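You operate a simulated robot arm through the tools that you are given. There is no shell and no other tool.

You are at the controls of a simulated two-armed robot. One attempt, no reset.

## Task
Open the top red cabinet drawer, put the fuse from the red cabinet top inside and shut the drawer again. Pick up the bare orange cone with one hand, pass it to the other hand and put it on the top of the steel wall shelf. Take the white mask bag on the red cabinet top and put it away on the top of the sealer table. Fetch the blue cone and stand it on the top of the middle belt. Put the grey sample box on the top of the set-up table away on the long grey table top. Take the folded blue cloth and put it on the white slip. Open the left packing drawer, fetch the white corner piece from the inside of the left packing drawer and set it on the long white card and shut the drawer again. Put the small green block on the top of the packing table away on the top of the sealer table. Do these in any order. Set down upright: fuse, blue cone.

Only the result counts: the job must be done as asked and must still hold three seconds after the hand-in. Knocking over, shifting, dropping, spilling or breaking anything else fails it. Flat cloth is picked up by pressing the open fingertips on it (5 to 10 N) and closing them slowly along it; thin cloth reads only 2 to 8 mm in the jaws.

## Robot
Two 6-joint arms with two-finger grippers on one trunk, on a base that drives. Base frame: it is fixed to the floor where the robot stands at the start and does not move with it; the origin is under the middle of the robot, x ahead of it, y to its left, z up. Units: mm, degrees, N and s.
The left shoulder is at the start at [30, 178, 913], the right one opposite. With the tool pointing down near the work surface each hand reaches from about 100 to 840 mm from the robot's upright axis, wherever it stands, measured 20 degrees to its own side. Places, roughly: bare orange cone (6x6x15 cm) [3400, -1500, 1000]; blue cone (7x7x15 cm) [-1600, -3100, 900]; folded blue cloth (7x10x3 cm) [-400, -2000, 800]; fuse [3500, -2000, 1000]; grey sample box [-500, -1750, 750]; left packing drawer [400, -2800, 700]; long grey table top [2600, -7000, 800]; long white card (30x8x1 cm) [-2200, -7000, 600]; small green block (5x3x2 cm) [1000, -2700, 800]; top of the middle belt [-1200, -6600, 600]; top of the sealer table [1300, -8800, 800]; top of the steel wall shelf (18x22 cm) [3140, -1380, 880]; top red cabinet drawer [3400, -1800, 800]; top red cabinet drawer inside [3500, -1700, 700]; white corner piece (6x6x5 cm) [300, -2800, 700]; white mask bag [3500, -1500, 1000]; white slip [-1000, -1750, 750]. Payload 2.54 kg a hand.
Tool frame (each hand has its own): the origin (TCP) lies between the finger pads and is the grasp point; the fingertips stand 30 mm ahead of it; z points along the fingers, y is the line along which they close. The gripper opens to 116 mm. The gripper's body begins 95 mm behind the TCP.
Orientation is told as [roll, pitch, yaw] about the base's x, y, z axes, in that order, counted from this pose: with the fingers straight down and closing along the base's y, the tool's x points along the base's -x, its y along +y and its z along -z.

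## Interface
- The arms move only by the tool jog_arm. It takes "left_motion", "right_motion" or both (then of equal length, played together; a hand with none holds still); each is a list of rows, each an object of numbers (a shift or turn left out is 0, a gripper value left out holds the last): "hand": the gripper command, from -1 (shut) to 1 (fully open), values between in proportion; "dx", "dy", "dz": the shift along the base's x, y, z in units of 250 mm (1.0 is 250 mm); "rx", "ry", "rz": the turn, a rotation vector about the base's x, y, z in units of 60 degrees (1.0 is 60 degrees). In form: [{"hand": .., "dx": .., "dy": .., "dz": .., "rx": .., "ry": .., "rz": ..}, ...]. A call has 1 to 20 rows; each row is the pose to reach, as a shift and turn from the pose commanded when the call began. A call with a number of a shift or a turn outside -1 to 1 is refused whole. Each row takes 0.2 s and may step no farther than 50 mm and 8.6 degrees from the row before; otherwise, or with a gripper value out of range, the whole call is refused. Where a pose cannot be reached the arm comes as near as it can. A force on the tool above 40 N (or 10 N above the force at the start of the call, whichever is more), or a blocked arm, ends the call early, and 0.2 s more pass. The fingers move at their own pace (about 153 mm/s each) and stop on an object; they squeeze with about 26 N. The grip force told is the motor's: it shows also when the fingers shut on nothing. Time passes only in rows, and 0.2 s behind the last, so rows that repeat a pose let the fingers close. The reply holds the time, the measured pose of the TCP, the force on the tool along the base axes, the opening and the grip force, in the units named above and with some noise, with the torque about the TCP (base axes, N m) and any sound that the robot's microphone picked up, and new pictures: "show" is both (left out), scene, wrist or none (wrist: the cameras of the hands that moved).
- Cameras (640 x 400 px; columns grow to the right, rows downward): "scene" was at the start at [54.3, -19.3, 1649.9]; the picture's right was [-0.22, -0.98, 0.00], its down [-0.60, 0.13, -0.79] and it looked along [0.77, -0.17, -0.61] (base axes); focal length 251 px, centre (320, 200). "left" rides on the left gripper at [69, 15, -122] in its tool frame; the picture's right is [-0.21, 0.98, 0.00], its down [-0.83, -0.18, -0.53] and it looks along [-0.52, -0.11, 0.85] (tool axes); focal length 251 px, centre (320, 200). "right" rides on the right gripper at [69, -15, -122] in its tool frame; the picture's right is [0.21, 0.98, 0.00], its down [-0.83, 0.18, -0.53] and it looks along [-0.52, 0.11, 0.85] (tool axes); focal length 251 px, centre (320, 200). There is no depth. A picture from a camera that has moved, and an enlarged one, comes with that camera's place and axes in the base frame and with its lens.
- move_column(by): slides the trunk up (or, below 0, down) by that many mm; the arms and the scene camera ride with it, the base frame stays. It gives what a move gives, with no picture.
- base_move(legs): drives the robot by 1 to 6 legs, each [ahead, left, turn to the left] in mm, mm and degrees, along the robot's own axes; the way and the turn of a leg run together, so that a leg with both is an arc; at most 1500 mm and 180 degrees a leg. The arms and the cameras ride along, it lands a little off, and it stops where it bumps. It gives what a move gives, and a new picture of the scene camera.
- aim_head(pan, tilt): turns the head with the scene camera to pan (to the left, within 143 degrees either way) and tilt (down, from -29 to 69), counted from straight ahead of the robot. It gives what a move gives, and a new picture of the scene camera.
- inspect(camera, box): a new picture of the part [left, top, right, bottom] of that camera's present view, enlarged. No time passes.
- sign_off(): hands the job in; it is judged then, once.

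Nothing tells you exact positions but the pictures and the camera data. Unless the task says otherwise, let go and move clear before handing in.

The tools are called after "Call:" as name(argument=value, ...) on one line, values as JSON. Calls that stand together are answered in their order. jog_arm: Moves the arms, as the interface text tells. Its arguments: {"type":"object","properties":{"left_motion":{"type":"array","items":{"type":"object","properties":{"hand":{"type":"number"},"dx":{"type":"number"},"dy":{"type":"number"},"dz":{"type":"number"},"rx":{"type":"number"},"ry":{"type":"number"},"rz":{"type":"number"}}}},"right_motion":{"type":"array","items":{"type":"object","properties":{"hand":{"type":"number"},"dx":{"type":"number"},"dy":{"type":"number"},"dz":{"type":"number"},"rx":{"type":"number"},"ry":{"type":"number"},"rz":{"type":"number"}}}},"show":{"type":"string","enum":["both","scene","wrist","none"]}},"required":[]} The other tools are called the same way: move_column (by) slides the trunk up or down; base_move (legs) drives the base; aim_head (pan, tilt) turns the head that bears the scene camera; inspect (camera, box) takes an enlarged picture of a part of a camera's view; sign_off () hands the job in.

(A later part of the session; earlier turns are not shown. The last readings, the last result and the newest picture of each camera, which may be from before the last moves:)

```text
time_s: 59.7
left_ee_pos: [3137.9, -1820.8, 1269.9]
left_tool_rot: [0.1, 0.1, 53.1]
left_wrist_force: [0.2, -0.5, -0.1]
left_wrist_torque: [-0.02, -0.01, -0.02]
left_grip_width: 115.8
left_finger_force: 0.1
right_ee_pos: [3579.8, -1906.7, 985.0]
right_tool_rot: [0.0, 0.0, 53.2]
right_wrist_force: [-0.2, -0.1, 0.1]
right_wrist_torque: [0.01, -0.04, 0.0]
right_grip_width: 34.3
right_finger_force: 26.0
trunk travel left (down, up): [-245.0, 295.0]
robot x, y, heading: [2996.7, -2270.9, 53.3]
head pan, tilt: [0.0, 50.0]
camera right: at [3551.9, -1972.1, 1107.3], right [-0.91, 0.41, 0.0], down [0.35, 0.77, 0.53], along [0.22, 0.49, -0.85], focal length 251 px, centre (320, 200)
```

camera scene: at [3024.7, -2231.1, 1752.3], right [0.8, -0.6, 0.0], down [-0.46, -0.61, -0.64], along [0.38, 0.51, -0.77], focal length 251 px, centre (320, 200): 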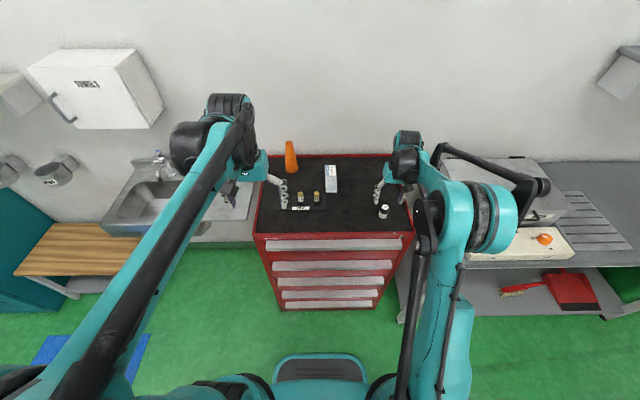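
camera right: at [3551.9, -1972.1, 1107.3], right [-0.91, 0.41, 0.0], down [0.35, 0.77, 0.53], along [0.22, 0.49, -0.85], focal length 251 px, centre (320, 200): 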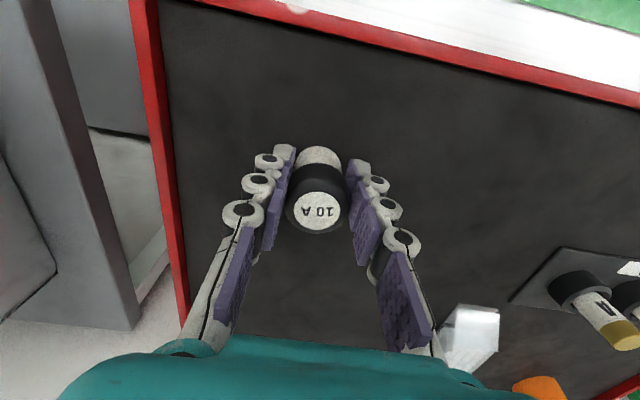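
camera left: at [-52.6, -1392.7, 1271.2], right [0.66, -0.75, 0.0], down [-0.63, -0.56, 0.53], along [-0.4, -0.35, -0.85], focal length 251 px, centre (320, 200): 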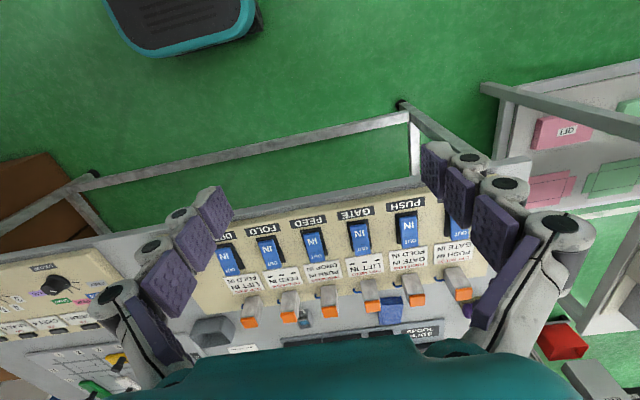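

Fuse gripped (34 mm). Lifting and backing off, then I'll study the top drawer's handle.

Call:
jog_arm(right_motion=[{"dz": 0.18}, {"dz": 0.36}, {"dz": 0.54}, {"dx": -0.05, "dy": -0.1, "dz": 0.7}, {"dx": -0.15, "dy": -0.2, "dz": 0.8}, {"dx": -0.2, "dy": -0.35, "dz": 0.8}], show="none")

Call:
base_move(legs=[[-200, 0, 0]])

Call:
inspect(camera="scene", box=[240, 140, 432, 260])

```text
time_s: 61.1
left_ee_pos: [3136.8, -1823.4, 1270.3]
left_tool_rot: [0.1, -0.1, 53.2]
left_wrist_force: [1.1, -0.2, -0.2]
left_wrist_torque: [0.01, -0.04, 0.01]
left_grip_width: 116.1
left_finger_force: 0.1
right_ee_pos: [3529.4, -1995.5, 1185.9]
right_tool_rot: [0.0, -0.1, 53.2]
right_wrist_force: [-0.1, -2.2, 0.6]
right_wrist_torque: [0.0, 0.05, 0.02]
right_grip_width: 34.5
right_finger_force: 26.0
trunk travel left (down, up): [-245.0, 295.0]
robot x, y, heading: [2996.3, -2266.6, 53.2]
head pan, tilt: [0.0, 50.0]
```

```text
time_s: 62.7
left_ee_pos: [3016.5, -1981.3, 1271.0]
left_tool_rot: [-0.1, 0.1, 53.2]
left_wrist_force: [-0.3, 0.1, 0.0]
left_wrist_torque: [0.03, -0.03, 0.0]
left_grip_width: 115.9
left_finger_force: 0.0
right_ee_pos: [3410.8, -2155.9, 1185.7]
right_tool_rot: [0.0, 0.0, 53.0]
right_wrist_force: [0.4, -0.6, -0.4]
right_wrist_torque: [0.02, -0.05, 0.02]
right_grip_width: 34.5
right_finger_force: 25.9
trunk travel left (down, up): [-245.0, 295.0]
robot x, y, heading: [2881.4, -2429.3, 53.4]
head pan, tilt: [0.0, 50.0]
camera scene: at [2903.7, -2392.4, 1752.4], right [0.8, -0.6, 0.0], down [-0.46, -0.61, -0.64], along [0.39, 0.51, -0.77], focal length 251 px, centre (320, 200)
```

scene: 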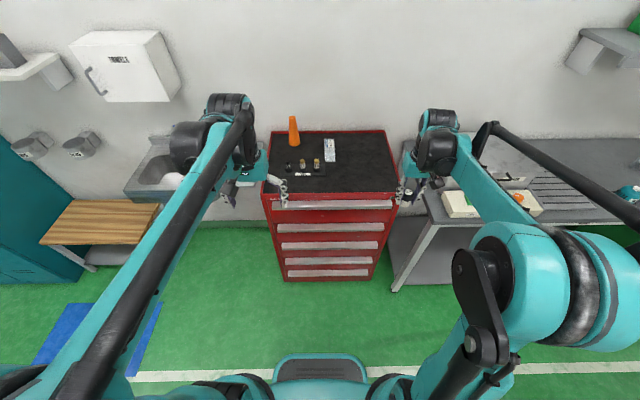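

```text
3.33 times, centred on (336, 200) of scene
camera zoom: at [2903.7, -2392.4, 1752.4], right [0.8, -0.6, 0.0], down [-0.46, -0.61, -0.64], along [0.39, 0.51, -0.77], focal length 837 px, centre (267, 200)
```

zoom: 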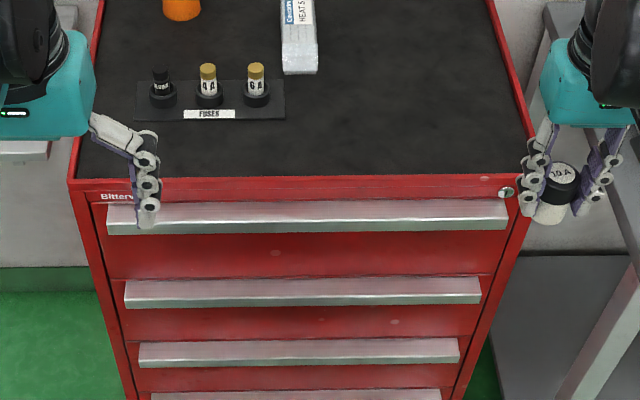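

Call:
inspect(camera="left", box=[0, 0, 640, 400])

Call:
inspect(camera="scene", box=[260, 190, 340, 240])

```text
1.00 times, centred on (320, 200) of left (not enlarged: the box is as wide or as high as the picture)
camera zoom: at [2964.9, -2027.3, 1392.1], right [-0.65, 0.76, 0.0], down [0.64, 0.55, 0.53], along [0.4, 0.35, -0.85], focal length 251 px, centre (320, 200)
```

zoom: 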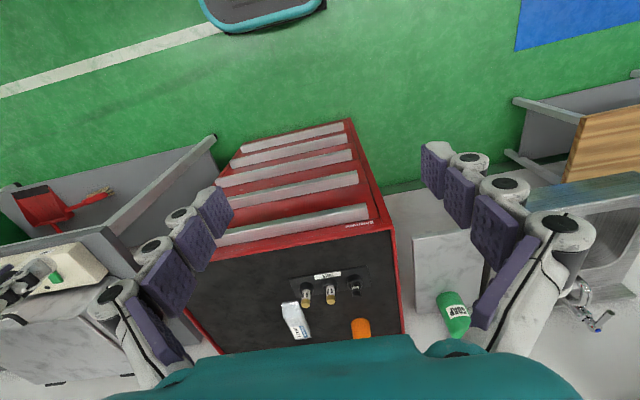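

```text
8.00 times, centred on (300, 215) of scene
camera zoom: at [2903.7, -2392.4, 1752.4], right [0.8, -0.6, 0.0], down [-0.46, -0.61, -0.64], along [0.39, 0.51, -0.77], focal length 2008 px, centre (480, 80)
```

zoom: 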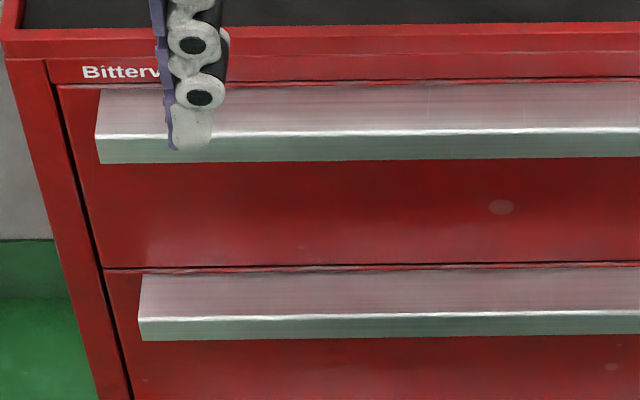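

The handle is a ledge about 24 mm high and 30 mm deep at z≈881–905. I'll back up a bit, then turn the left hand to point forward with fingers closing vertically.

Call:
base_move(legs=[[-150, 0, 0]])

Call:
jog_arm(left_motion=[{"rx": 0.115, "ry": 0.0166, "rz": -0.0825}, {"rx": 0.23, "ry": 0.033, "rz": -0.165}, {"rx": 0.346, "ry": 0.05, "rz": -0.247}, {"rx": 0.461, "ry": 0.0665, "rz": -0.33}, {"rx": 0.577, "ry": 0.083, "rz": -0.412}, {"rx": 0.692, "ry": 0.1, "rz": -0.495}, {"rx": 0.808, "ry": 0.1164, "rz": -0.577}], show="scene")

```text
time_s: 64.0
left_ee_pos: [2927.8, -2100.0, 1269.6]
left_tool_rot: [0.0, 0.0, 53.3]
left_wrist_force: [0.8, -0.6, 0.9]
left_wrist_torque: [0.02, -0.01, 0.01]
left_grip_width: 116.3
left_finger_force: 0.1
right_ee_pos: [3320.8, -2273.1, 1184.2]
right_tool_rot: [0.0, 0.0, 53.3]
right_wrist_force: [-0.8, 0.0, 0.5]
right_wrist_torque: [-0.02, -0.03, 0.01]
right_grip_width: 34.5
right_finger_force: 26.4
trunk travel left (down, up): [-245.0, 295.0]
robot x, y, heading: [2787.2, -2548.3, 53.5]
head pan, tilt: [0.0, 50.0]
camera scene: at [2814.4, -2511.9, 1752.4], right [0.8, -0.6, 0.0], down [-0.46, -0.61, -0.64], along [0.38, 0.52, -0.77], focal length 251 px, centre (320, 200)
```

scene: 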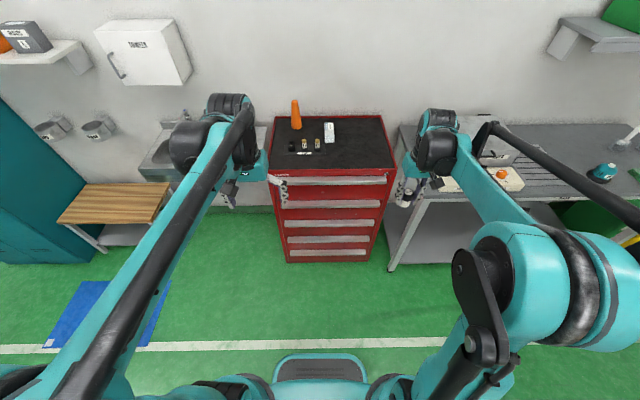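

```text
time_s: 65.7
left_ee_pos: [2926.6, -2099.6, 1269.5]
left_tool_rot: [45.0, -19.6, 8.2]
left_wrist_force: [-0.2, -0.3, 0.5]
left_wrist_torque: [0.02, -0.02, -0.03]
left_grip_width: 116.2
left_finger_force: 0.0
right_ee_pos: [3320.2, -2273.5, 1185.3]
right_tool_rot: [0.0, 0.0, 53.2]
right_wrist_force: [0.6, -0.4, -1.2]
right_wrist_torque: [0.0, -0.04, 0.0]
right_grip_width: 34.7
right_finger_force: 26.0
trunk travel left (down, up): [-245.0, 295.0]
robot x, y, heading: [2787.9, -2552.8, 53.1]
head pan, tilt: [0.0, 50.0]
camera scene: at [2814.2, -2511.2, 1752.4], right [0.8, -0.6, 0.0], down [-0.46, -0.61, -0.64], along [0.38, 0.52, -0.77], focal length 251 px, centre (320, 200)
```

scene: 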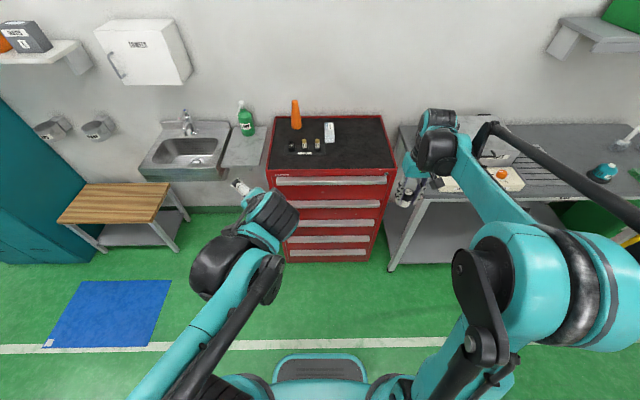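

Call:
jog_arm(left_motion=[{"rx": 0.115, "ry": 0.0166, "rz": -0.0825, "dz": -0.1}, {"rx": 0.23, "ry": 0.033, "rz": -0.165, "dz": -0.2}, {"rx": 0.346, "ry": 0.05, "rz": -0.247, "dz": -0.3}, {"rx": 0.461, "ry": 0.0665, "rz": -0.33, "dz": -0.4}, {"rx": 0.577, "ry": 0.083, "rz": -0.412, "dz": -0.5}, {"rx": 0.692, "ry": 0.1, "rz": -0.495, "dz": -0.6}, {"rx": 0.808, "ry": 0.1164, "rz": -0.577, "dz": -0.7}], show="both")

```text
time_s: 67.2
left_ee_pos: [2943.2, -2083.2, 1233.9]
left_tool_rot: [89.7, -0.1, -36.9]
left_wrist_force: [-0.4, 0.1, -0.1]
left_wrist_torque: [0.01, 0.03, 0.01]
left_grip_width: 116.1
left_finger_force: 0.1
left hand out of reach, approached as far as the arm can: row 5, 6, 7
right_ee_pos: [3322.0, -2272.9, 1183.9]
right_tool_rot: [0.0, 0.0, 53.3]
right_wrist_force: [-0.7, -0.4, -0.4]
right_wrist_torque: [-0.05, -0.02, 0.02]
right_grip_width: 34.7
right_finger_force: 25.9
trunk travel left (down, up): [-245.0, 295.0]
robot x, y, heading: [2787.5, -2551.7, 53.2]
head pan, tilt: [0.0, 50.0]
camera scene: at [2814.6, -2510.6, 1752.4], right [0.8, -0.6, 0.0], down [-0.46, -0.61, -0.64], along [0.38, 0.52, -0.77], focal length 251 px, centre (320, 200)
camera left: at [2815.0, -2139.3, 1250.1], right [0.17, -0.12, 0.98], down [0.34, -0.92, -0.18], along [0.92, 0.36, -0.12], focal length 251 px, centre (320, 200)
```

scene: 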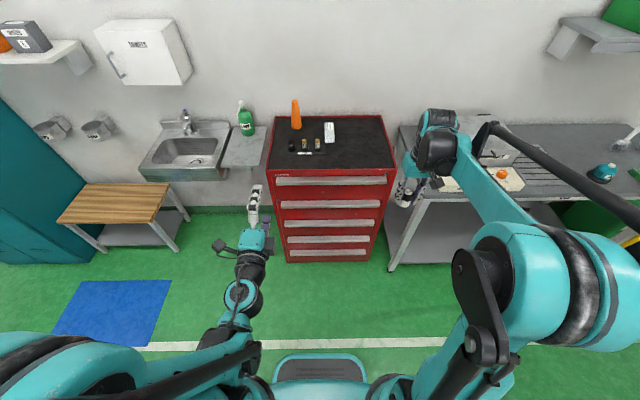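
left: 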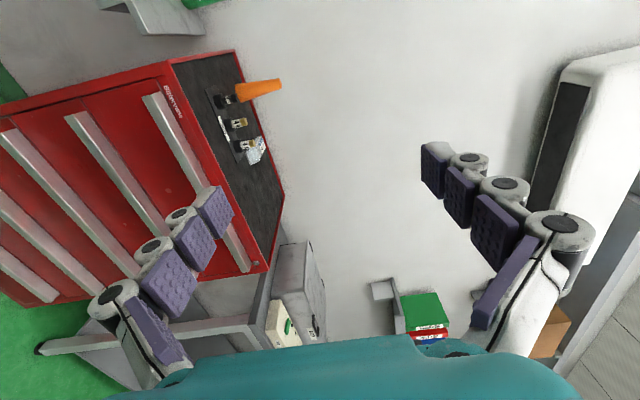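

The hand is now pointing forward with vertical closing but folded too close; I'll move it forward toward the cabinet at lower height.

Call:
jog_arm(left_motion=[{"dx": 0.1, "dy": 0.133}, {"dx": 0.2, "dy": 0.267}, {"dx": 0.3, "dy": 0.4}, {"dx": 0.4, "dy": 0.533}], show="scene")

```text
time_s: 68.2
left_ee_pos: [3032.4, -1963.7, 1229.9]
left_tool_rot: [90.0, 0.0, -36.9]
left_wrist_force: [0.7, 0.0, 0.1]
left_wrist_torque: [0.01, -0.01, 0.0]
left_grip_width: 115.5
left_finger_force: 0.0
right_ee_pos: [3322.6, -2272.0, 1182.8]
right_tool_rot: [0.0, 0.1, 53.3]
right_wrist_force: [0.2, 0.7, -1.5]
right_wrist_torque: [-0.08, 0.03, -0.03]
right_grip_width: 34.6
right_finger_force: 25.8
trunk travel left (down, up): [-245.0, 295.0]
robot x, y, heading: [2786.8, -2548.8, 53.4]
head pan, tilt: [0.0, 50.0]
camera scene: at [2816.6, -2508.9, 1752.3], right [0.8, -0.6, 0.0], down [-0.46, -0.61, -0.64], along [0.38, 0.51, -0.77], focal length 251 px, centre (320, 200)
```

scene: 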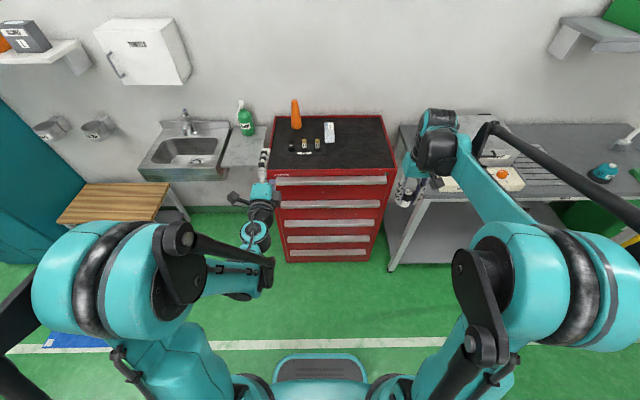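

Call:
jog_arm(left_motion=[{"dx": 0.06, "dy": 0.04, "dz": -0.153, "hand": 0.0}, {"dx": 0.12, "dy": 0.08, "dz": -0.307, "hand": 0.0}, {"dx": 0.18, "dy": 0.12, "dz": -0.46, "hand": 0.0}, {"dx": 0.24, "dy": 0.16, "dz": -0.613, "hand": 0.0}, {"dx": 0.3, "dy": 0.2, "dz": -0.767, "hand": 0.0}, {"dx": 0.36, "dy": 0.24, "dz": -0.92, "hand": 0.0}], show="both")

```text
time_s: 69.7
left_ee_pos: [3158.2, -1868.1, 1027.7]
left_tool_rot: [89.8, -0.2, -36.8]
left_wrist_force: [-0.5, 0.6, -0.1]
left_wrist_torque: [0.0, -0.01, 0.0]
left_grip_width: 58.1
left_finger_force: 0.0
left hand out of reach, approached as far as the arm can: row 2, 3, 4, 5, 6
right_ee_pos: [3322.9, -2271.0, 1184.3]
right_tool_rot: [-0.1, 0.1, 53.3]
right_wrist_force: [0.2, 0.1, -0.8]
right_wrist_torque: [-0.03, -0.01, 0.02]
right_grip_width: 34.4
right_finger_force: 25.6
trunk travel left (down, up): [-245.0, 295.0]
robot x, y, heading: [2787.2, -2546.9, 53.3]
head pan, tilt: [0.0, 50.0]
camera scene: at [2816.6, -2508.9, 1752.2], right [0.8, -0.6, 0.0], down [-0.46, -0.61, -0.64], along [0.38, 0.51, -0.77], focal length 251 px, centre (320, 200)
camera left: at [3029.9, -1924.0, 1043.5], right [0.17, -0.13, 0.98], down [0.34, -0.92, -0.18], along [0.92, 0.37, -0.12], focal length 251 px, centre (320, 200)
```

scene: 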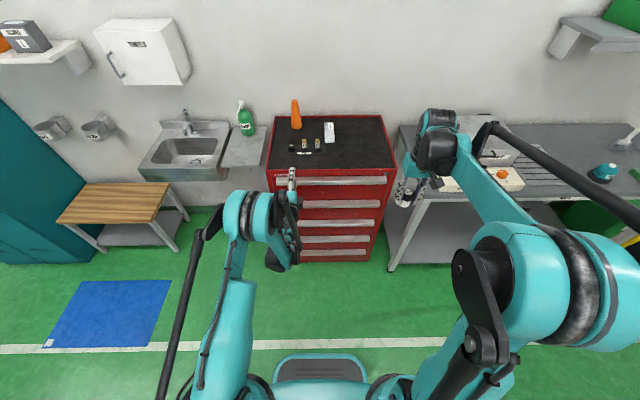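
left: 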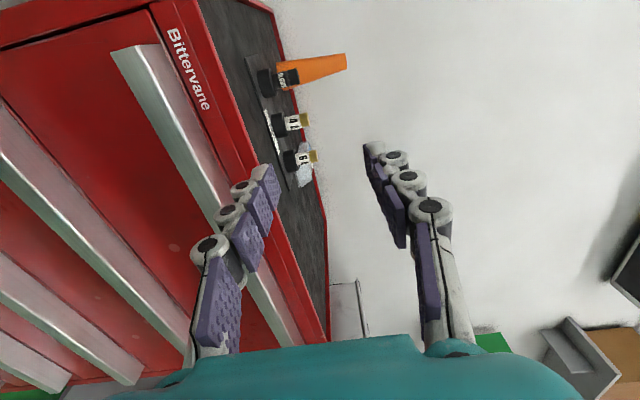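

I'll lower the trunk so the forward-pointing hand gets down to the handle height.

Call:
move_column(by=-125)

Call:
inspect(camera="left", box=[0, 0, 640, 400])

Call:
inspect(camera="scene", box=[240, 120, 400, 220])

```text
time_s: 71.2
left_ee_pos: [3156.4, -1868.4, 903.8]
left_tool_rot: [89.8, -0.1, -36.7]
left_wrist_force: [-0.5, 0.4, -0.6]
left_wrist_torque: [-0.03, -0.04, -0.02]
left_grip_width: 57.9
left_finger_force: 0.0
right_ee_pos: [3321.6, -2274.3, 1061.2]
right_tool_rot: [-0.1, 0.0, 53.3]
right_wrist_force: [0.3, 0.1, -1.1]
right_wrist_torque: [0.01, 0.0, 0.03]
right_grip_width: 34.5
right_finger_force: 25.6
trunk travel left (down, up): [-120.0, 420.0]
robot x, y, heading: [2784.8, -2547.8, 53.2]
head pan, tilt: [0.0, 50.0]
```

```text
1.00 times, centred on (320, 200) of left (not enlarged: the box is as wide or as high as the picture)
camera zoom: at [3028.7, -1925.4, 920.2], right [0.17, -0.13, 0.98], down [0.34, -0.92, -0.18], along [0.92, 0.36, -0.11], focal length 251 px, centre (320, 200)
```

zoom: 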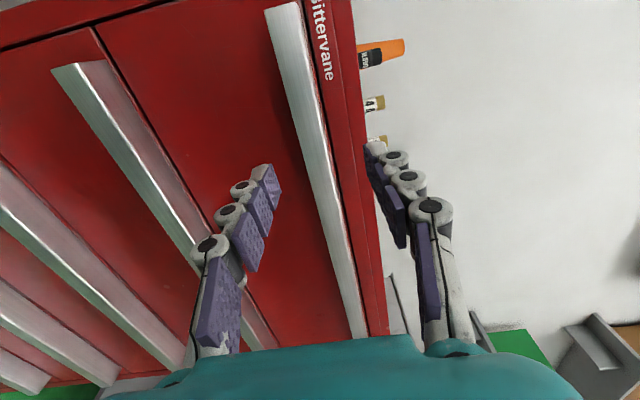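

```text
4.00 times, centred on (320, 170) of scene
camera zoom: at [2815.0, -2510.9, 1627.5], right [0.8, -0.6, 0.0], down [-0.46, -0.61, -0.64], along [0.38, 0.52, -0.77], focal length 1004 px, centre (320, 320)
```

zoom: 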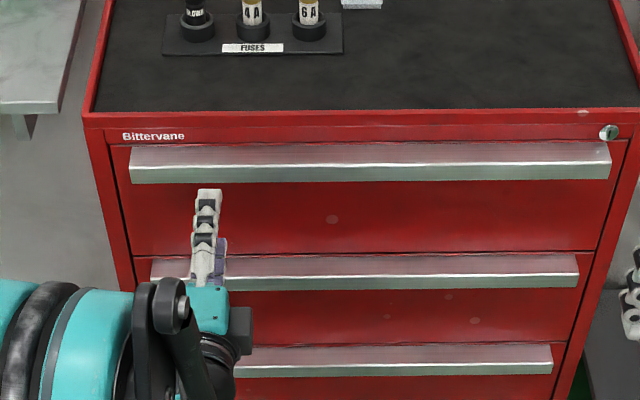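

Call:
inspect(camera="left", box=[240, 60, 400, 200])

```text
2.86 times, centred on (320, 130) of left
camera zoom: at [3028.7, -1925.4, 920.2], right [0.17, -0.13, 0.98], down [0.34, -0.92, -0.18], along [0.92, 0.36, -0.11], focal length 718 px, centre (320, 400)
```

zoom: 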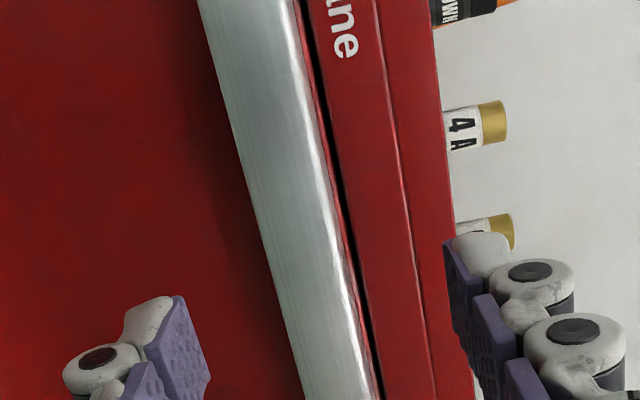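

The handle spans z≈883–905. I'll lower 10 mm, advance ~95 mm and close on it.

Call:
jog_arm(left_motion=[{"dz": -0.04, "hand": 0.0}, {"dx": 0.08, "dy": 0.107, "dz": -0.04}, {"dx": 0.16, "dy": 0.214, "dz": -0.04}, {"dx": 0.225, "dy": 0.3, "dz": -0.04}], show="both")

```text
time_s: 72.2
left_ee_pos: [3215.1, -1793.5, 893.8]
left_tool_rot: [89.9, 0.0, -36.9]
left_wrist_force: [0.4, 0.6, -0.9]
left_wrist_torque: [0.0, 0.02, 0.01]
left_grip_width: 58.1
left_finger_force: 0.0
left hand out of reach, approached as far as the arm can: row 1
right_ee_pos: [3322.4, -2273.0, 1059.9]
right_tool_rot: [0.0, 0.0, 53.3]
right_wrist_force: [-0.2, 0.1, -1.0]
right_wrist_torque: [-0.01, -0.03, 0.02]
right_grip_width: 34.4
right_finger_force: 26.4
trunk travel left (down, up): [-120.0, 420.0]
robot x, y, heading: [2787.0, -2548.3, 53.7]
head pan, tilt: [0.0, 50.0]
camera scene: at [2815.5, -2510.3, 1627.3], right [0.8, -0.6, 0.0], down [-0.46, -0.61, -0.64], along [0.38, 0.51, -0.77], focal length 251 px, centre (320, 200)
camera left: at [3086.4, -1849.4, 910.1], right [0.17, -0.13, 0.98], down [0.34, -0.92, -0.18], along [0.92, 0.37, -0.11], focal length 251 px, centre (320, 200)
```

scene: 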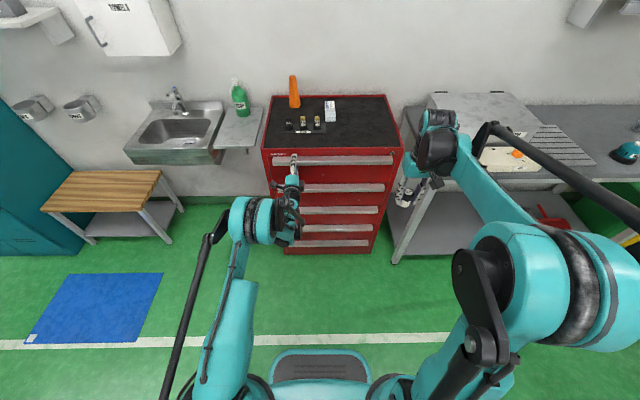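
left: 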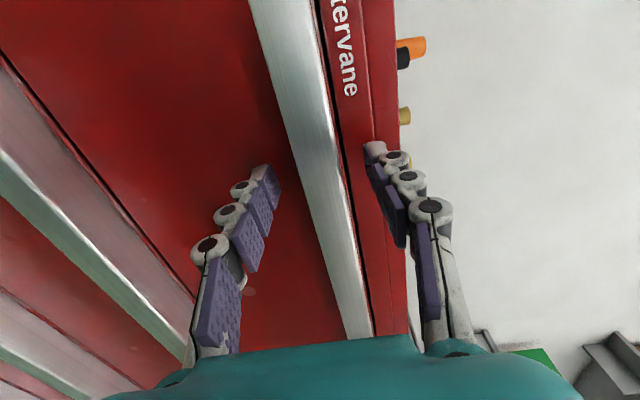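

Call:
inspect(camera="left", box=[230, 90, 410, 220])

Call:
inspect(camera="scene", box=[260, 130, 340, 190])

```text
3.08 times, centred on (320, 155) of left
camera zoom: at [3086.4, -1849.4, 910.1], right [0.17, -0.13, 0.98], down [0.34, -0.92, -0.18], along [0.92, 0.37, -0.11], focal length 774 px, centre (320, 338)
```

zoom: 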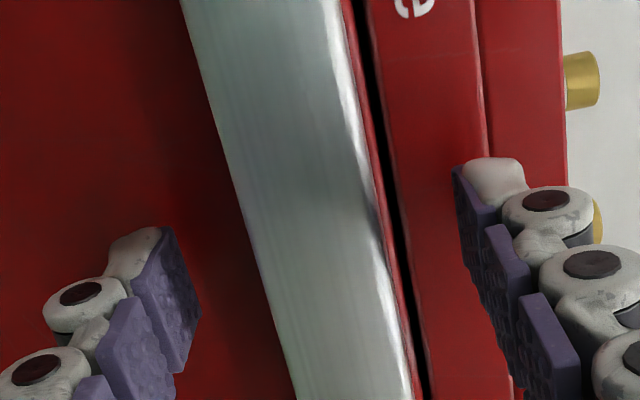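

```text
6.67 times, centred on (300, 160) of scene
camera zoom: at [2815.5, -2510.3, 1627.3], right [0.8, -0.6, 0.0], down [-0.46, -0.61, -0.64], along [0.38, 0.51, -0.77], focal length 1673 px, centre (453, 467)
```

zoom: 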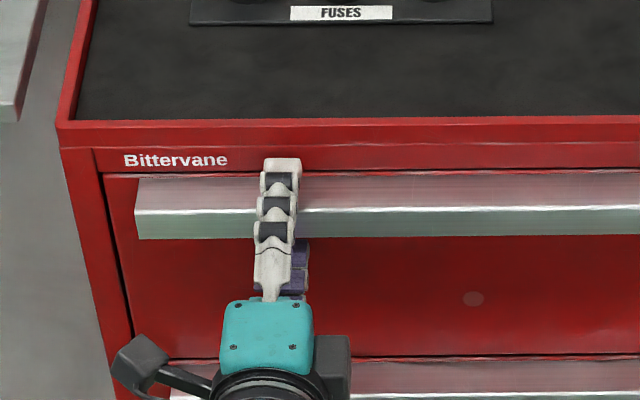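

Fingers straddle the handle. Closing, then pulling out gently.

Call:
jog_arm(left_motion=[{"hand": -1}, {"hand": -1}, {"hand": -1}], show="none")

```text
time_s: 73.0
left_ee_pos: [3213.7, -1795.1, 896.6]
left_tool_rot: [90.0, 0.0, -36.8]
left_wrist_force: [1.5, 3.9, 16.2]
left_wrist_torque: [1.12, -0.22, -0.04]
left_grip_width: 23.0
left_finger_force: 45.2
right_ee_pos: [3320.6, -2273.9, 1060.8]
right_tool_rot: [0.0, -0.1, 53.2]
right_wrist_force: [0.0, 0.1, -0.5]
right_wrist_torque: [-0.04, -0.02, 0.0]
right_grip_width: 34.4
right_finger_force: 25.8
trunk travel left (down, up): [-120.0, 420.0]
robot x, y, heading: [2785.1, -2549.2, 53.5]
head pan, tilt: [0.0, 50.0]
```

Handle is gripped (23 mm). The arm can't fold further, so I'll pull the drawer with the base, after relieving the vertical strain.

Call:
jog_arm(left_motion=[{"dz": 0.01, "hand": -1}], show="none")

Call:
base_move(legs=[[-100, 0, 0]])

```text
time_s: 73.4
left_ee_pos: [3214.4, -1794.5, 896.1]
left_tool_rot: [89.9, -0.2, -36.8]
left_wrist_force: [0.0, -1.4, -3.0]
left_wrist_torque: [0.93, 0.06, 0.77]
left_grip_width: 22.7
left_finger_force: 45.2
right_ee_pos: [3322.5, -2273.5, 1059.6]
right_tool_rot: [-0.1, -0.1, 53.3]
right_wrist_force: [-0.6, -0.7, -0.9]
right_wrist_torque: [0.02, 0.01, -0.03]
right_grip_width: 34.4
right_finger_force: 26.1
trunk travel left (down, up): [-120.0, 420.0]
robot x, y, heading: [2787.0, -2549.2, 53.4]
head pan, tilt: [0.0, 50.0]
```

```text
time_s: 74.5
left_ee_pos: [3154.9, -1873.9, 896.0]
left_tool_rot: [89.9, 0.1, -36.8]
left_wrist_force: [8.4, -5.6, -8.3]
left_wrist_torque: [0.78, 0.25, -0.6]
left_grip_width: 22.9
left_finger_force: 45.3
right_ee_pos: [3263.6, -2351.9, 1058.1]
right_tool_rot: [-0.1, 0.0, 53.3]
right_wrist_force: [-0.4, -0.7, -0.8]
right_wrist_torque: [0.0, 0.0, -0.02]
right_grip_width: 34.3
right_finger_force: 26.0
trunk travel left (down, up): [-120.0, 420.0]
robot x, y, heading: [2729.3, -2630.9, 53.1]
head pan, tilt: [0.0, 50.0]
camera scene: at [2757.7, -2590.0, 1627.3], right [0.8, -0.6, 0.0], down [-0.46, -0.61, -0.64], along [0.38, 0.52, -0.77], focal length 251 px, centre (320, 200)
```

scene: 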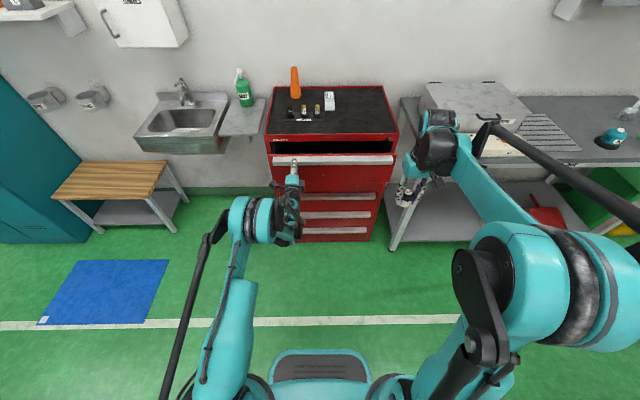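

The drawer slides open. Pulling further.

Call:
base_move(legs=[[-170, 0, 0]])

Call:
inspect(camera="scene", box=[250, 100, 410, 200])

```text
time_s: 76.0
left_ee_pos: [3055.4, -2012.5, 895.4]
left_tool_rot: [89.8, 0.1, -37.1]
left_wrist_force: [19.0, -13.3, -12.1]
left_wrist_torque: [0.54, -0.26, -1.19]
left_grip_width: 23.0
left_finger_force: 45.1
right_ee_pos: [3162.3, -2489.6, 1059.1]
right_tool_rot: [0.0, 0.1, 53.3]
right_wrist_force: [-0.1, -1.1, -0.1]
right_wrist_torque: [0.0, 0.0, 0.02]
right_grip_width: 34.3
right_finger_force: 25.9
trunk travel left (down, up): [-120.0, 420.0]
robot x, y, heading: [2624.9, -2766.7, 53.2]
head pan, tilt: [0.0, 50.0]
camera scene: at [2657.5, -2727.5, 1627.3], right [0.8, -0.6, 0.0], down [-0.46, -0.61, -0.64], along [0.38, 0.52, -0.77], focal length 251 px, centre (320, 200)
```

scene: 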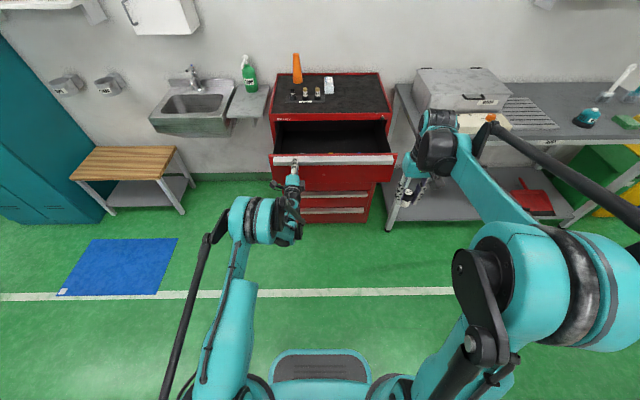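

```text
4.00 times, centred on (330, 150) of scene
camera zoom: at [2657.5, -2727.5, 1627.3], right [0.8, -0.6, 0.0], down [-0.46, -0.61, -0.64], along [0.38, 0.52, -0.77], focal length 1004 px, centre (280, 400)
```

zoom: 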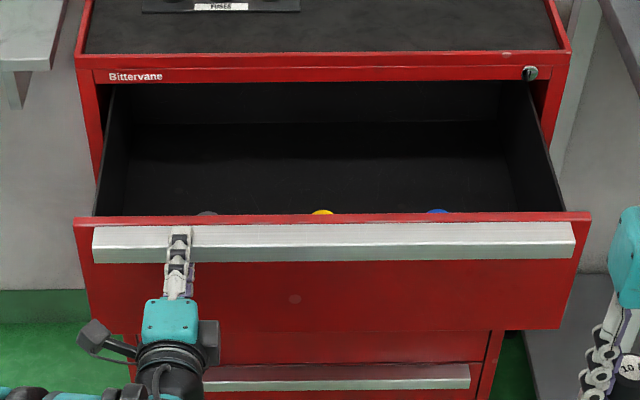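

Drawer is open ~270 mm, with some items near its front. I'll release the handle, back away, and turn the left hand back down before coming forward with the fuse.

Call:
jog_arm(left_motion=[{"hand": -0.2}, {"hand": 0.0}, {"hand": 0.0}], show="none")

Call:
base_move(legs=[[-100, 0, 0]])

Call:
jog_arm(left_motion=[{"rx": -0.115, "ry": -0.0166, "rz": 0.0825, "dz": 0.1}, {"rx": -0.23, "ry": -0.033, "rz": 0.165, "dz": 0.2}, {"rx": -0.346, "ry": -0.05, "rz": 0.247, "dz": 0.3}, {"rx": -0.461, "ry": -0.0665, "rz": 0.33, "dz": 0.4}, {"rx": -0.577, "ry": -0.083, "rz": 0.412, "dz": 0.5}, {"rx": -0.692, "ry": -0.1, "rz": 0.495, "dz": 0.6}, {"rx": -0.808, "ry": -0.1164, "rz": 0.577, "dz": 0.7}], show="none")

Call:
jog_arm(left_motion=[{"rx": -0.115, "ry": -0.0166, "rz": 0.0825, "dz": 0.1}, {"rx": -0.23, "ry": -0.033, "rz": 0.165, "dz": 0.2}, {"rx": -0.346, "ry": -0.05, "rz": 0.247, "dz": 0.3}, {"rx": -0.461, "ry": -0.0665, "rz": 0.33, "dz": 0.4}, {"rx": -0.577, "ry": -0.083, "rz": 0.412, "dz": 0.5}, {"rx": -0.692, "ry": -0.1, "rz": 0.495, "dz": 0.6}, {"rx": -0.808, "ry": -0.1164, "rz": 0.577, "dz": 0.7}], show="scene")

```text
time_s: 76.8
left_ee_pos: [3055.0, -2011.9, 896.5]
left_tool_rot: [89.9, -0.2, -37.1]
left_wrist_force: [0.6, 0.6, -0.7]
left_wrist_torque: [0.02, -0.02, 0.0]
left_grip_width: 58.2
left_finger_force: 0.0
right_ee_pos: [3160.3, -2489.3, 1060.3]
right_tool_rot: [0.1, -0.1, 53.2]
right_wrist_force: [0.2, 0.4, -0.4]
right_wrist_torque: [0.02, -0.02, -0.01]
right_grip_width: 34.6
right_finger_force: 25.8
trunk travel left (down, up): [-120.0, 420.0]
robot x, y, heading: [2625.6, -2763.3, 53.3]
head pan, tilt: [0.0, 50.0]
```

```text
time_s: 77.9
left_ee_pos: [2993.4, -2091.4, 898.2]
left_tool_rot: [90.0, -0.1, -37.1]
left_wrist_force: [0.4, -0.6, 1.3]
left_wrist_torque: [-0.02, 0.04, 0.0]
left_grip_width: 58.1
left_finger_force: 0.0
right_ee_pos: [3100.6, -2569.7, 1060.7]
right_tool_rot: [0.0, -0.2, 53.3]
right_wrist_force: [-0.5, 0.0, -0.7]
right_wrist_torque: [0.05, -0.01, -0.02]
right_grip_width: 34.6
right_finger_force: 25.9
trunk travel left (down, up): [-120.0, 420.0]
robot x, y, heading: [2568.9, -2845.1, 53.4]
head pan, tilt: [0.0, 50.0]
camera scene: at [2593.8, -2808.1, 1627.5], right [0.8, -0.6, 0.0], down [-0.46, -0.61, -0.64], along [0.38, 0.52, -0.77], focal length 251 px, centre (320, 200)
```

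scene: 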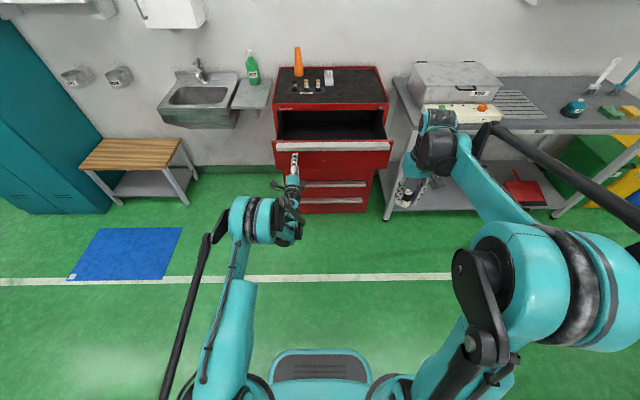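

```text
time_s: 79.5
left_ee_pos: [2994.9, -2091.3, 1071.9]
left_tool_rot: [44.8, -19.7, 8.3]
left_wrist_force: [0.4, -1.0, -0.3]
left_wrist_torque: [-0.01, -0.01, -0.01]
left_grip_width: 57.8
left_finger_force: 0.0
right_ee_pos: [3101.9, -2568.3, 1059.8]
right_tool_rot: [0.0, 0.0, 53.5]
right_wrist_force: [-0.1, -0.1, -0.8]
right_wrist_torque: [-0.01, -0.01, 0.01]
right_grip_width: 34.3
right_finger_force: 26.2
trunk travel left (down, up): [-120.0, 420.0]
robot x, y, heading: [2569.1, -2842.6, 53.6]
head pan, tilt: [0.0, 50.0]
```

```text
time_s: 81.1
left_ee_pos: [2899.4, -2195.4, 1142.3]
left_tool_rot: [0.4, -0.8, 52.9]
left_wrist_force: [-0.6, -0.7, -0.5]
left_wrist_torque: [0.02, -0.05, -0.03]
left_grip_width: 58.2
left_finger_force: 0.1
left hand out of reach, approached as far as the arm can: row 3, 4, 5, 6, 7
right_ee_pos: [3099.7, -2568.0, 1059.5]
right_tool_rot: [-0.1, 0.0, 53.4]
right_wrist_force: [-0.5, -0.1, -0.5]
right_wrist_torque: [-0.02, -0.03, -0.01]
right_grip_width: 34.6
right_finger_force: 26.8
trunk travel left (down, up): [-120.0, 420.0]
robot x, y, heading: [2568.3, -2844.5, 53.3]
head pan, tilt: [0.0, 50.0]
camera scene: at [2592.9, -2806.6, 1627.4], right [0.8, -0.6, 0.0], down [-0.46, -0.61, -0.64], along [0.38, 0.52, -0.77], focal length 251 px, centre (320, 200)
```

scene: 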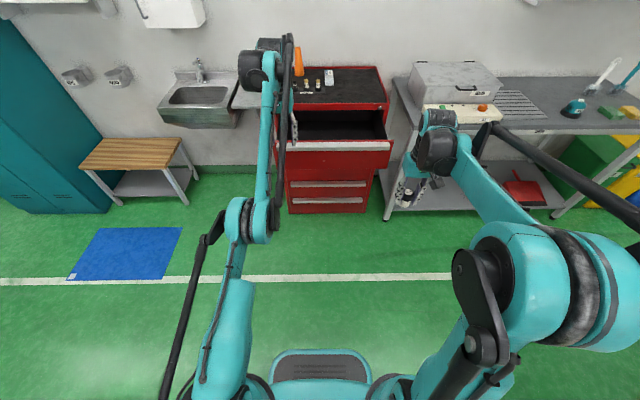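

Call:
jog_arm(left_motion=[{"dx": -0.13, "dy": -0.11}, {"dx": -0.26, "dy": -0.22}, {"dx": -0.39, "dy": -0.33}, {"dx": -0.52, "dy": -0.44}, {"dx": -0.65, "dy": -0.55}, {"dx": -0.78, "dy": -0.65}], show="none")

Call:
base_move(legs=[[400, 0, 0]])

Call:
aim_head(pan=-8, tilt=58)

```text
time_s: 82.5
left_ee_pos: [2818.3, -2239.7, 1153.7]
left_tool_rot: [-0.1, -0.2, 53.2]
left_wrist_force: [-0.2, 0.1, 0.5]
left_wrist_torque: [-0.01, 0.0, 0.04]
left_grip_width: 58.0
left_finger_force: 0.1
left hand out of reach, approached as far as the arm can: row 2, 3, 4, 5, 6
right_ee_pos: [3101.1, -2568.6, 1060.0]
right_tool_rot: [0.1, -0.1, 53.4]
right_wrist_force: [-0.3, -0.8, -0.8]
right_wrist_torque: [-0.01, 0.01, -0.01]
right_grip_width: 34.5
right_finger_force: 25.8
trunk travel left (down, up): [-120.0, 420.0]
robot x, y, heading: [2563.6, -2844.6, 53.6]
head pan, tilt: [0.0, 50.0]
```

```text
time_s: 85.0
left_ee_pos: [3058.1, -1919.3, 1153.8]
left_tool_rot: [0.1, -0.1, 53.1]
left_wrist_force: [0.2, -0.1, -0.8]
left_wrist_torque: [-0.04, 0.04, 0.0]
left_grip_width: 58.0
left_finger_force: 0.1
right_ee_pos: [3339.8, -2250.4, 1060.3]
right_tool_rot: [0.0, 0.1, 53.3]
right_wrist_force: [0.4, 0.7, -0.2]
right_wrist_torque: [-0.05, 0.01, 0.0]
right_grip_width: 34.6
right_finger_force: 26.4
trunk travel left (down, up): [-120.0, 420.0]
robot x, y, heading: [2804.2, -2524.9, 53.2]
head pan, tilt: [0.0, 50.0]
camera scene: at [2833.1, -2487.2, 1627.3], right [0.8, -0.6, 0.0], down [-0.46, -0.61, -0.64], along [0.38, 0.51, -0.77], focal length 251 px, centre (320, 200)
```

scene: 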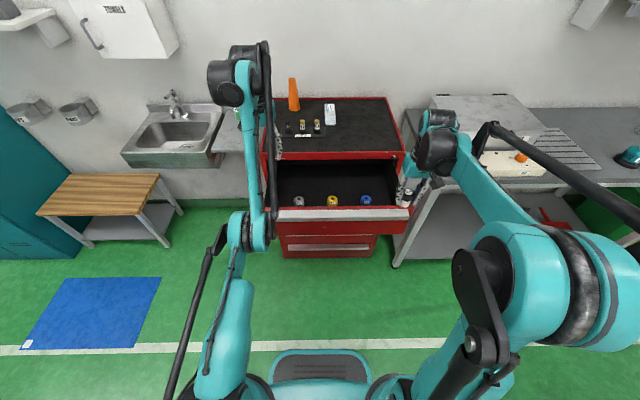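

```text
time_s: 85.7
left_ee_pos: [3055.7, -1921.4, 1153.7]
left_tool_rot: [0.0, -0.2, 53.1]
left_wrist_force: [0.3, 0.6, -0.1]
left_wrist_torque: [-0.01, -0.02, -0.01]
left_grip_width: 58.1
left_finger_force: 0.1
right_ee_pos: [3339.4, -2250.7, 1060.3]
right_tool_rot: [-0.1, 0.0, 53.3]
right_wrist_force: [-0.5, 0.6, -0.3]
right_wrist_torque: [-0.03, -0.02, -0.01]
right_grip_width: 34.6
right_finger_force: 25.8
trunk travel left (down, up): [-120.0, 420.0]
robot x, y, heading: [2804.5, -2525.9, 53.1]
head pan, tilt: [-8.0, 58.0]
camera scene: at [2834.7, -2501.0, 1617.2], right [0.71, -0.7, 0.0], down [-0.6, -0.6, -0.53], along [0.37, 0.38, -0.85], focal length 251 px, centre (320, 200)
```

scene: 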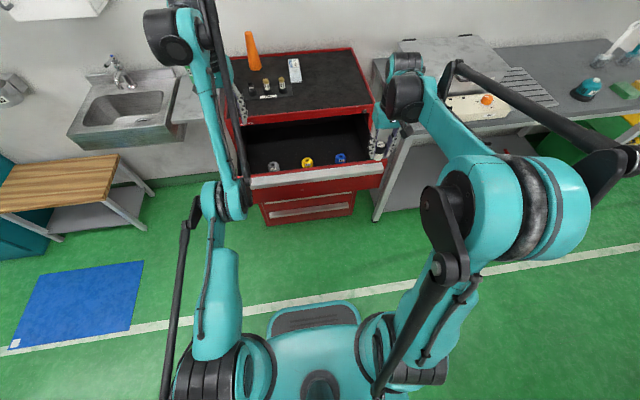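

Call:
inspect(camera="scene", box=[225, 90, 405, 200])

Call:
inspect(camera="right", box=[0, 0, 640, 400])

```text
3.56 times, centred on (315, 145) of scene
camera zoom: at [2834.7, -2501.0, 1617.2], right [0.71, -0.7, 0.0], down [-0.6, -0.6, -0.53], along [0.37, 0.38, -0.85], focal length 892 px, centre (338, 396)
```

zoom: 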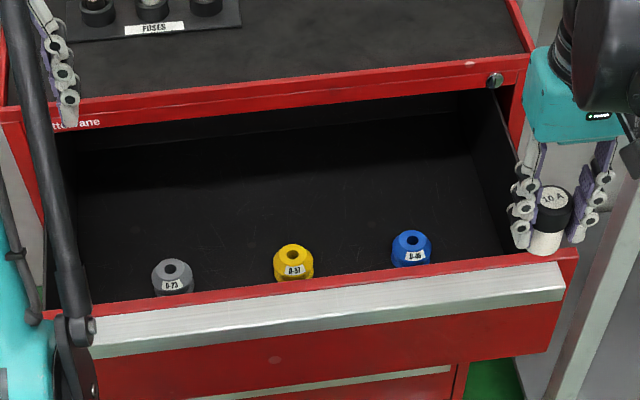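

```text
1.00 times, centred on (320, 200) of right (not enlarged: the box is as wide or as high as the picture)
camera zoom: at [3310.4, -2315.8, 1181.9], right [-0.91, 0.41, 0.0], down [0.35, 0.77, 0.53], along [0.22, 0.49, -0.85], focal length 251 px, centre (320, 200)
```

zoom: 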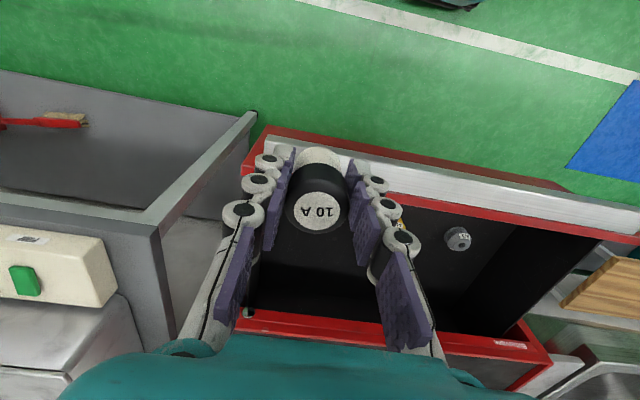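

The drawer holds three knobs in a row mid-drawer; I'll bring the fuse above a free spot between front panel and knobs and check with the wrist camera.

Call:
jog_arm(right_motion=[{"dx": -0.021, "dy": 0.148}, {"dx": -0.042, "dy": 0.296}, {"dx": -0.063, "dy": 0.444}, {"dx": -0.084, "dy": 0.592}, {"dx": -0.106, "dy": 0.739}], show="both")

```text
time_s: 86.9
left_ee_pos: [3057.3, -1919.2, 1152.9]
left_tool_rot: [-0.1, -0.1, 53.1]
left_wrist_force: [-0.3, 0.2, -0.3]
left_wrist_torque: [-0.06, -0.03, 0.02]
left_grip_width: 58.2
left_finger_force: 0.0
right_ee_pos: [3313.6, -2064.1, 1057.2]
right_tool_rot: [-0.1, 0.1, 53.2]
right_wrist_force: [-0.6, -0.2, -0.6]
right_wrist_torque: [-0.04, 0.02, 0.0]
right_grip_width: 34.4
right_finger_force: 25.7
trunk travel left (down, up): [-120.0, 420.0]
robot x, y, heading: [2803.9, -2525.8, 53.5]
head pan, tilt: [-8.0, 58.0]
camera scene: at [2835.0, -2499.3, 1617.1], right [0.71, -0.7, 0.0], down [-0.6, -0.6, -0.53], along [0.37, 0.38, -0.85], focal length 251 px, centre (320, 200)
camera right: at [3283.9, -2129.9, 1180.6], right [-0.91, 0.41, 0.0], down [0.35, 0.77, 0.53], along [0.22, 0.49, -0.85], focal length 251 px, centre (320, 200)
```

scene: 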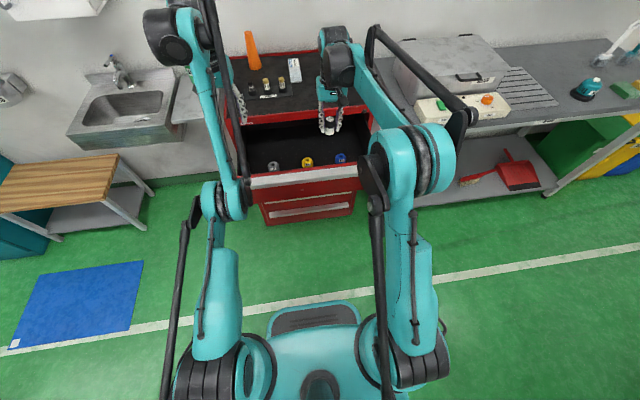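
right: 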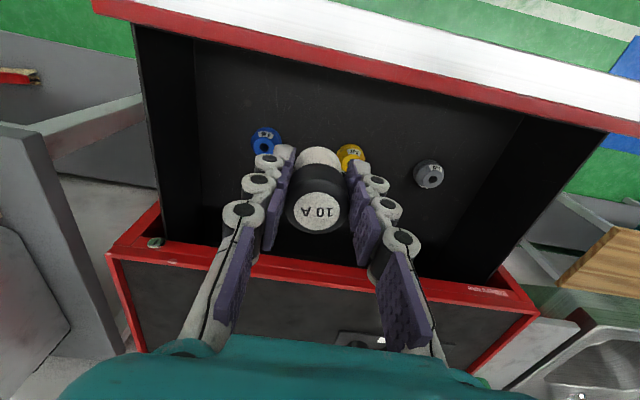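

Free floor between the yellow and blue knobs looks good (camera mount must clear the front panel). Moving there and lowering.

Call:
jog_arm(right_motion=[{"dx": 0.113, "dy": 0.13}, {"dx": 0.113, "dy": 0.13, "dz": -0.17}, {"dx": 0.113, "dy": 0.13, "dz": -0.34}, {"dx": 0.113, "dy": 0.13, "dz": -0.51}, {"dx": 0.113, "dy": 0.13, "dz": -0.68}, {"dx": 0.113, "dy": 0.13, "dz": -0.79}], show="both")

```text
time_s: 88.3
left_ee_pos: [3057.3, -1921.4, 1154.5]
left_tool_rot: [0.0, -0.2, 53.1]
left_wrist_force: [0.1, 0.7, 0.4]
left_wrist_torque: [0.01, 0.0, -0.03]
left_grip_width: 58.2
left_finger_force: 0.0
right_ee_pos: [3340.5, -2032.4, 860.8]
right_tool_rot: [0.0, 0.0, 53.2]
right_wrist_force: [-0.3, 0.0, -0.6]
right_wrist_torque: [0.02, -0.01, 0.0]
right_grip_width: 34.4
right_finger_force: 26.0
trunk travel left (down, up): [-120.0, 420.0]
robot x, y, heading: [2804.3, -2525.2, 53.5]
head pan, tilt: [-8.0, 58.0]
camera scene: at [2835.0, -2500.7, 1617.2], right [0.71, -0.7, 0.0], down [-0.6, -0.6, -0.53], along [0.37, 0.38, -0.85], focal length 251 px, centre (320, 200)
camera right: at [3311.8, -2098.2, 982.9], right [-0.91, 0.41, 0.0], down [0.35, 0.77, 0.53], along [0.22, 0.49, -0.85], focal length 251 px, centre (320, 200)
```

scene: 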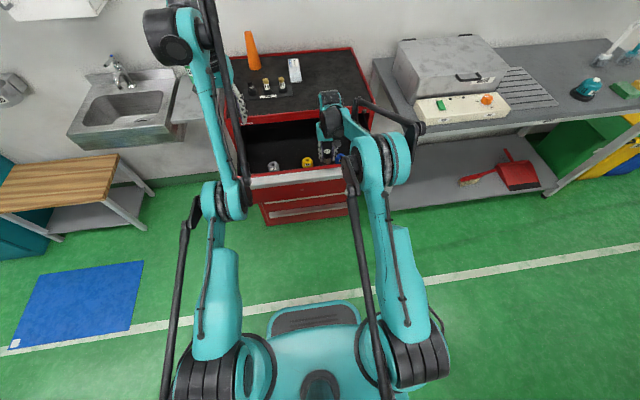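
right: 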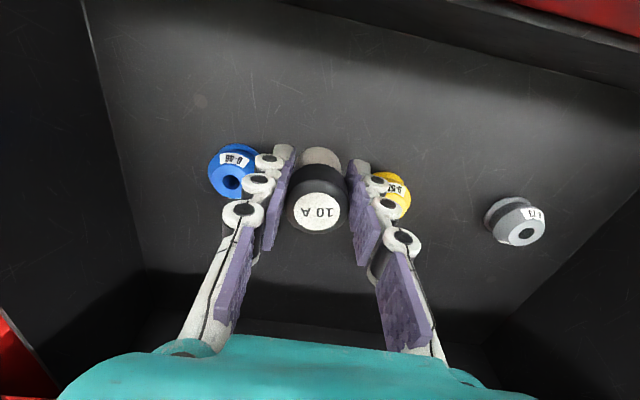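

Call:
jog_arm(right_motion=[{"dz": -0.04}, {"dz": -0.08}, {"dz": -0.12}], show="wrist")

```text
time_s: 89.1
left_ee_pos: [3056.1, -1920.5, 1153.6]
left_tool_rot: [0.0, -0.2, 53.1]
left_wrist_force: [-0.3, 0.2, 0.1]
left_wrist_torque: [0.0, -0.01, 0.04]
left_grip_width: 57.9
left_finger_force: 0.1
right_ee_pos: [3342.0, -2033.8, 831.7]
right_tool_rot: [0.0, 0.0, 53.4]
right_wrist_force: [-0.3, -0.3, -0.6]
right_wrist_torque: [-0.01, 0.01, 0.0]
right_grip_width: 35.1
right_finger_force: 26.4
trunk travel left (down, up): [-120.0, 420.0]
robot x, y, heading: [2806.4, -2528.9, 53.3]
head pan, tilt: [-8.0, 58.0]
camera right: at [3312.3, -2097.9, 954.4], right [-0.91, 0.41, 0.0], down [0.35, 0.77, 0.53], along [0.22, 0.49, -0.85], focal length 251 px, centre (320, 200)
```

right: 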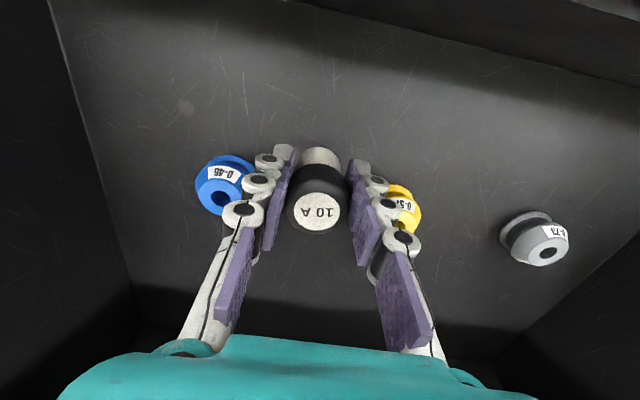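

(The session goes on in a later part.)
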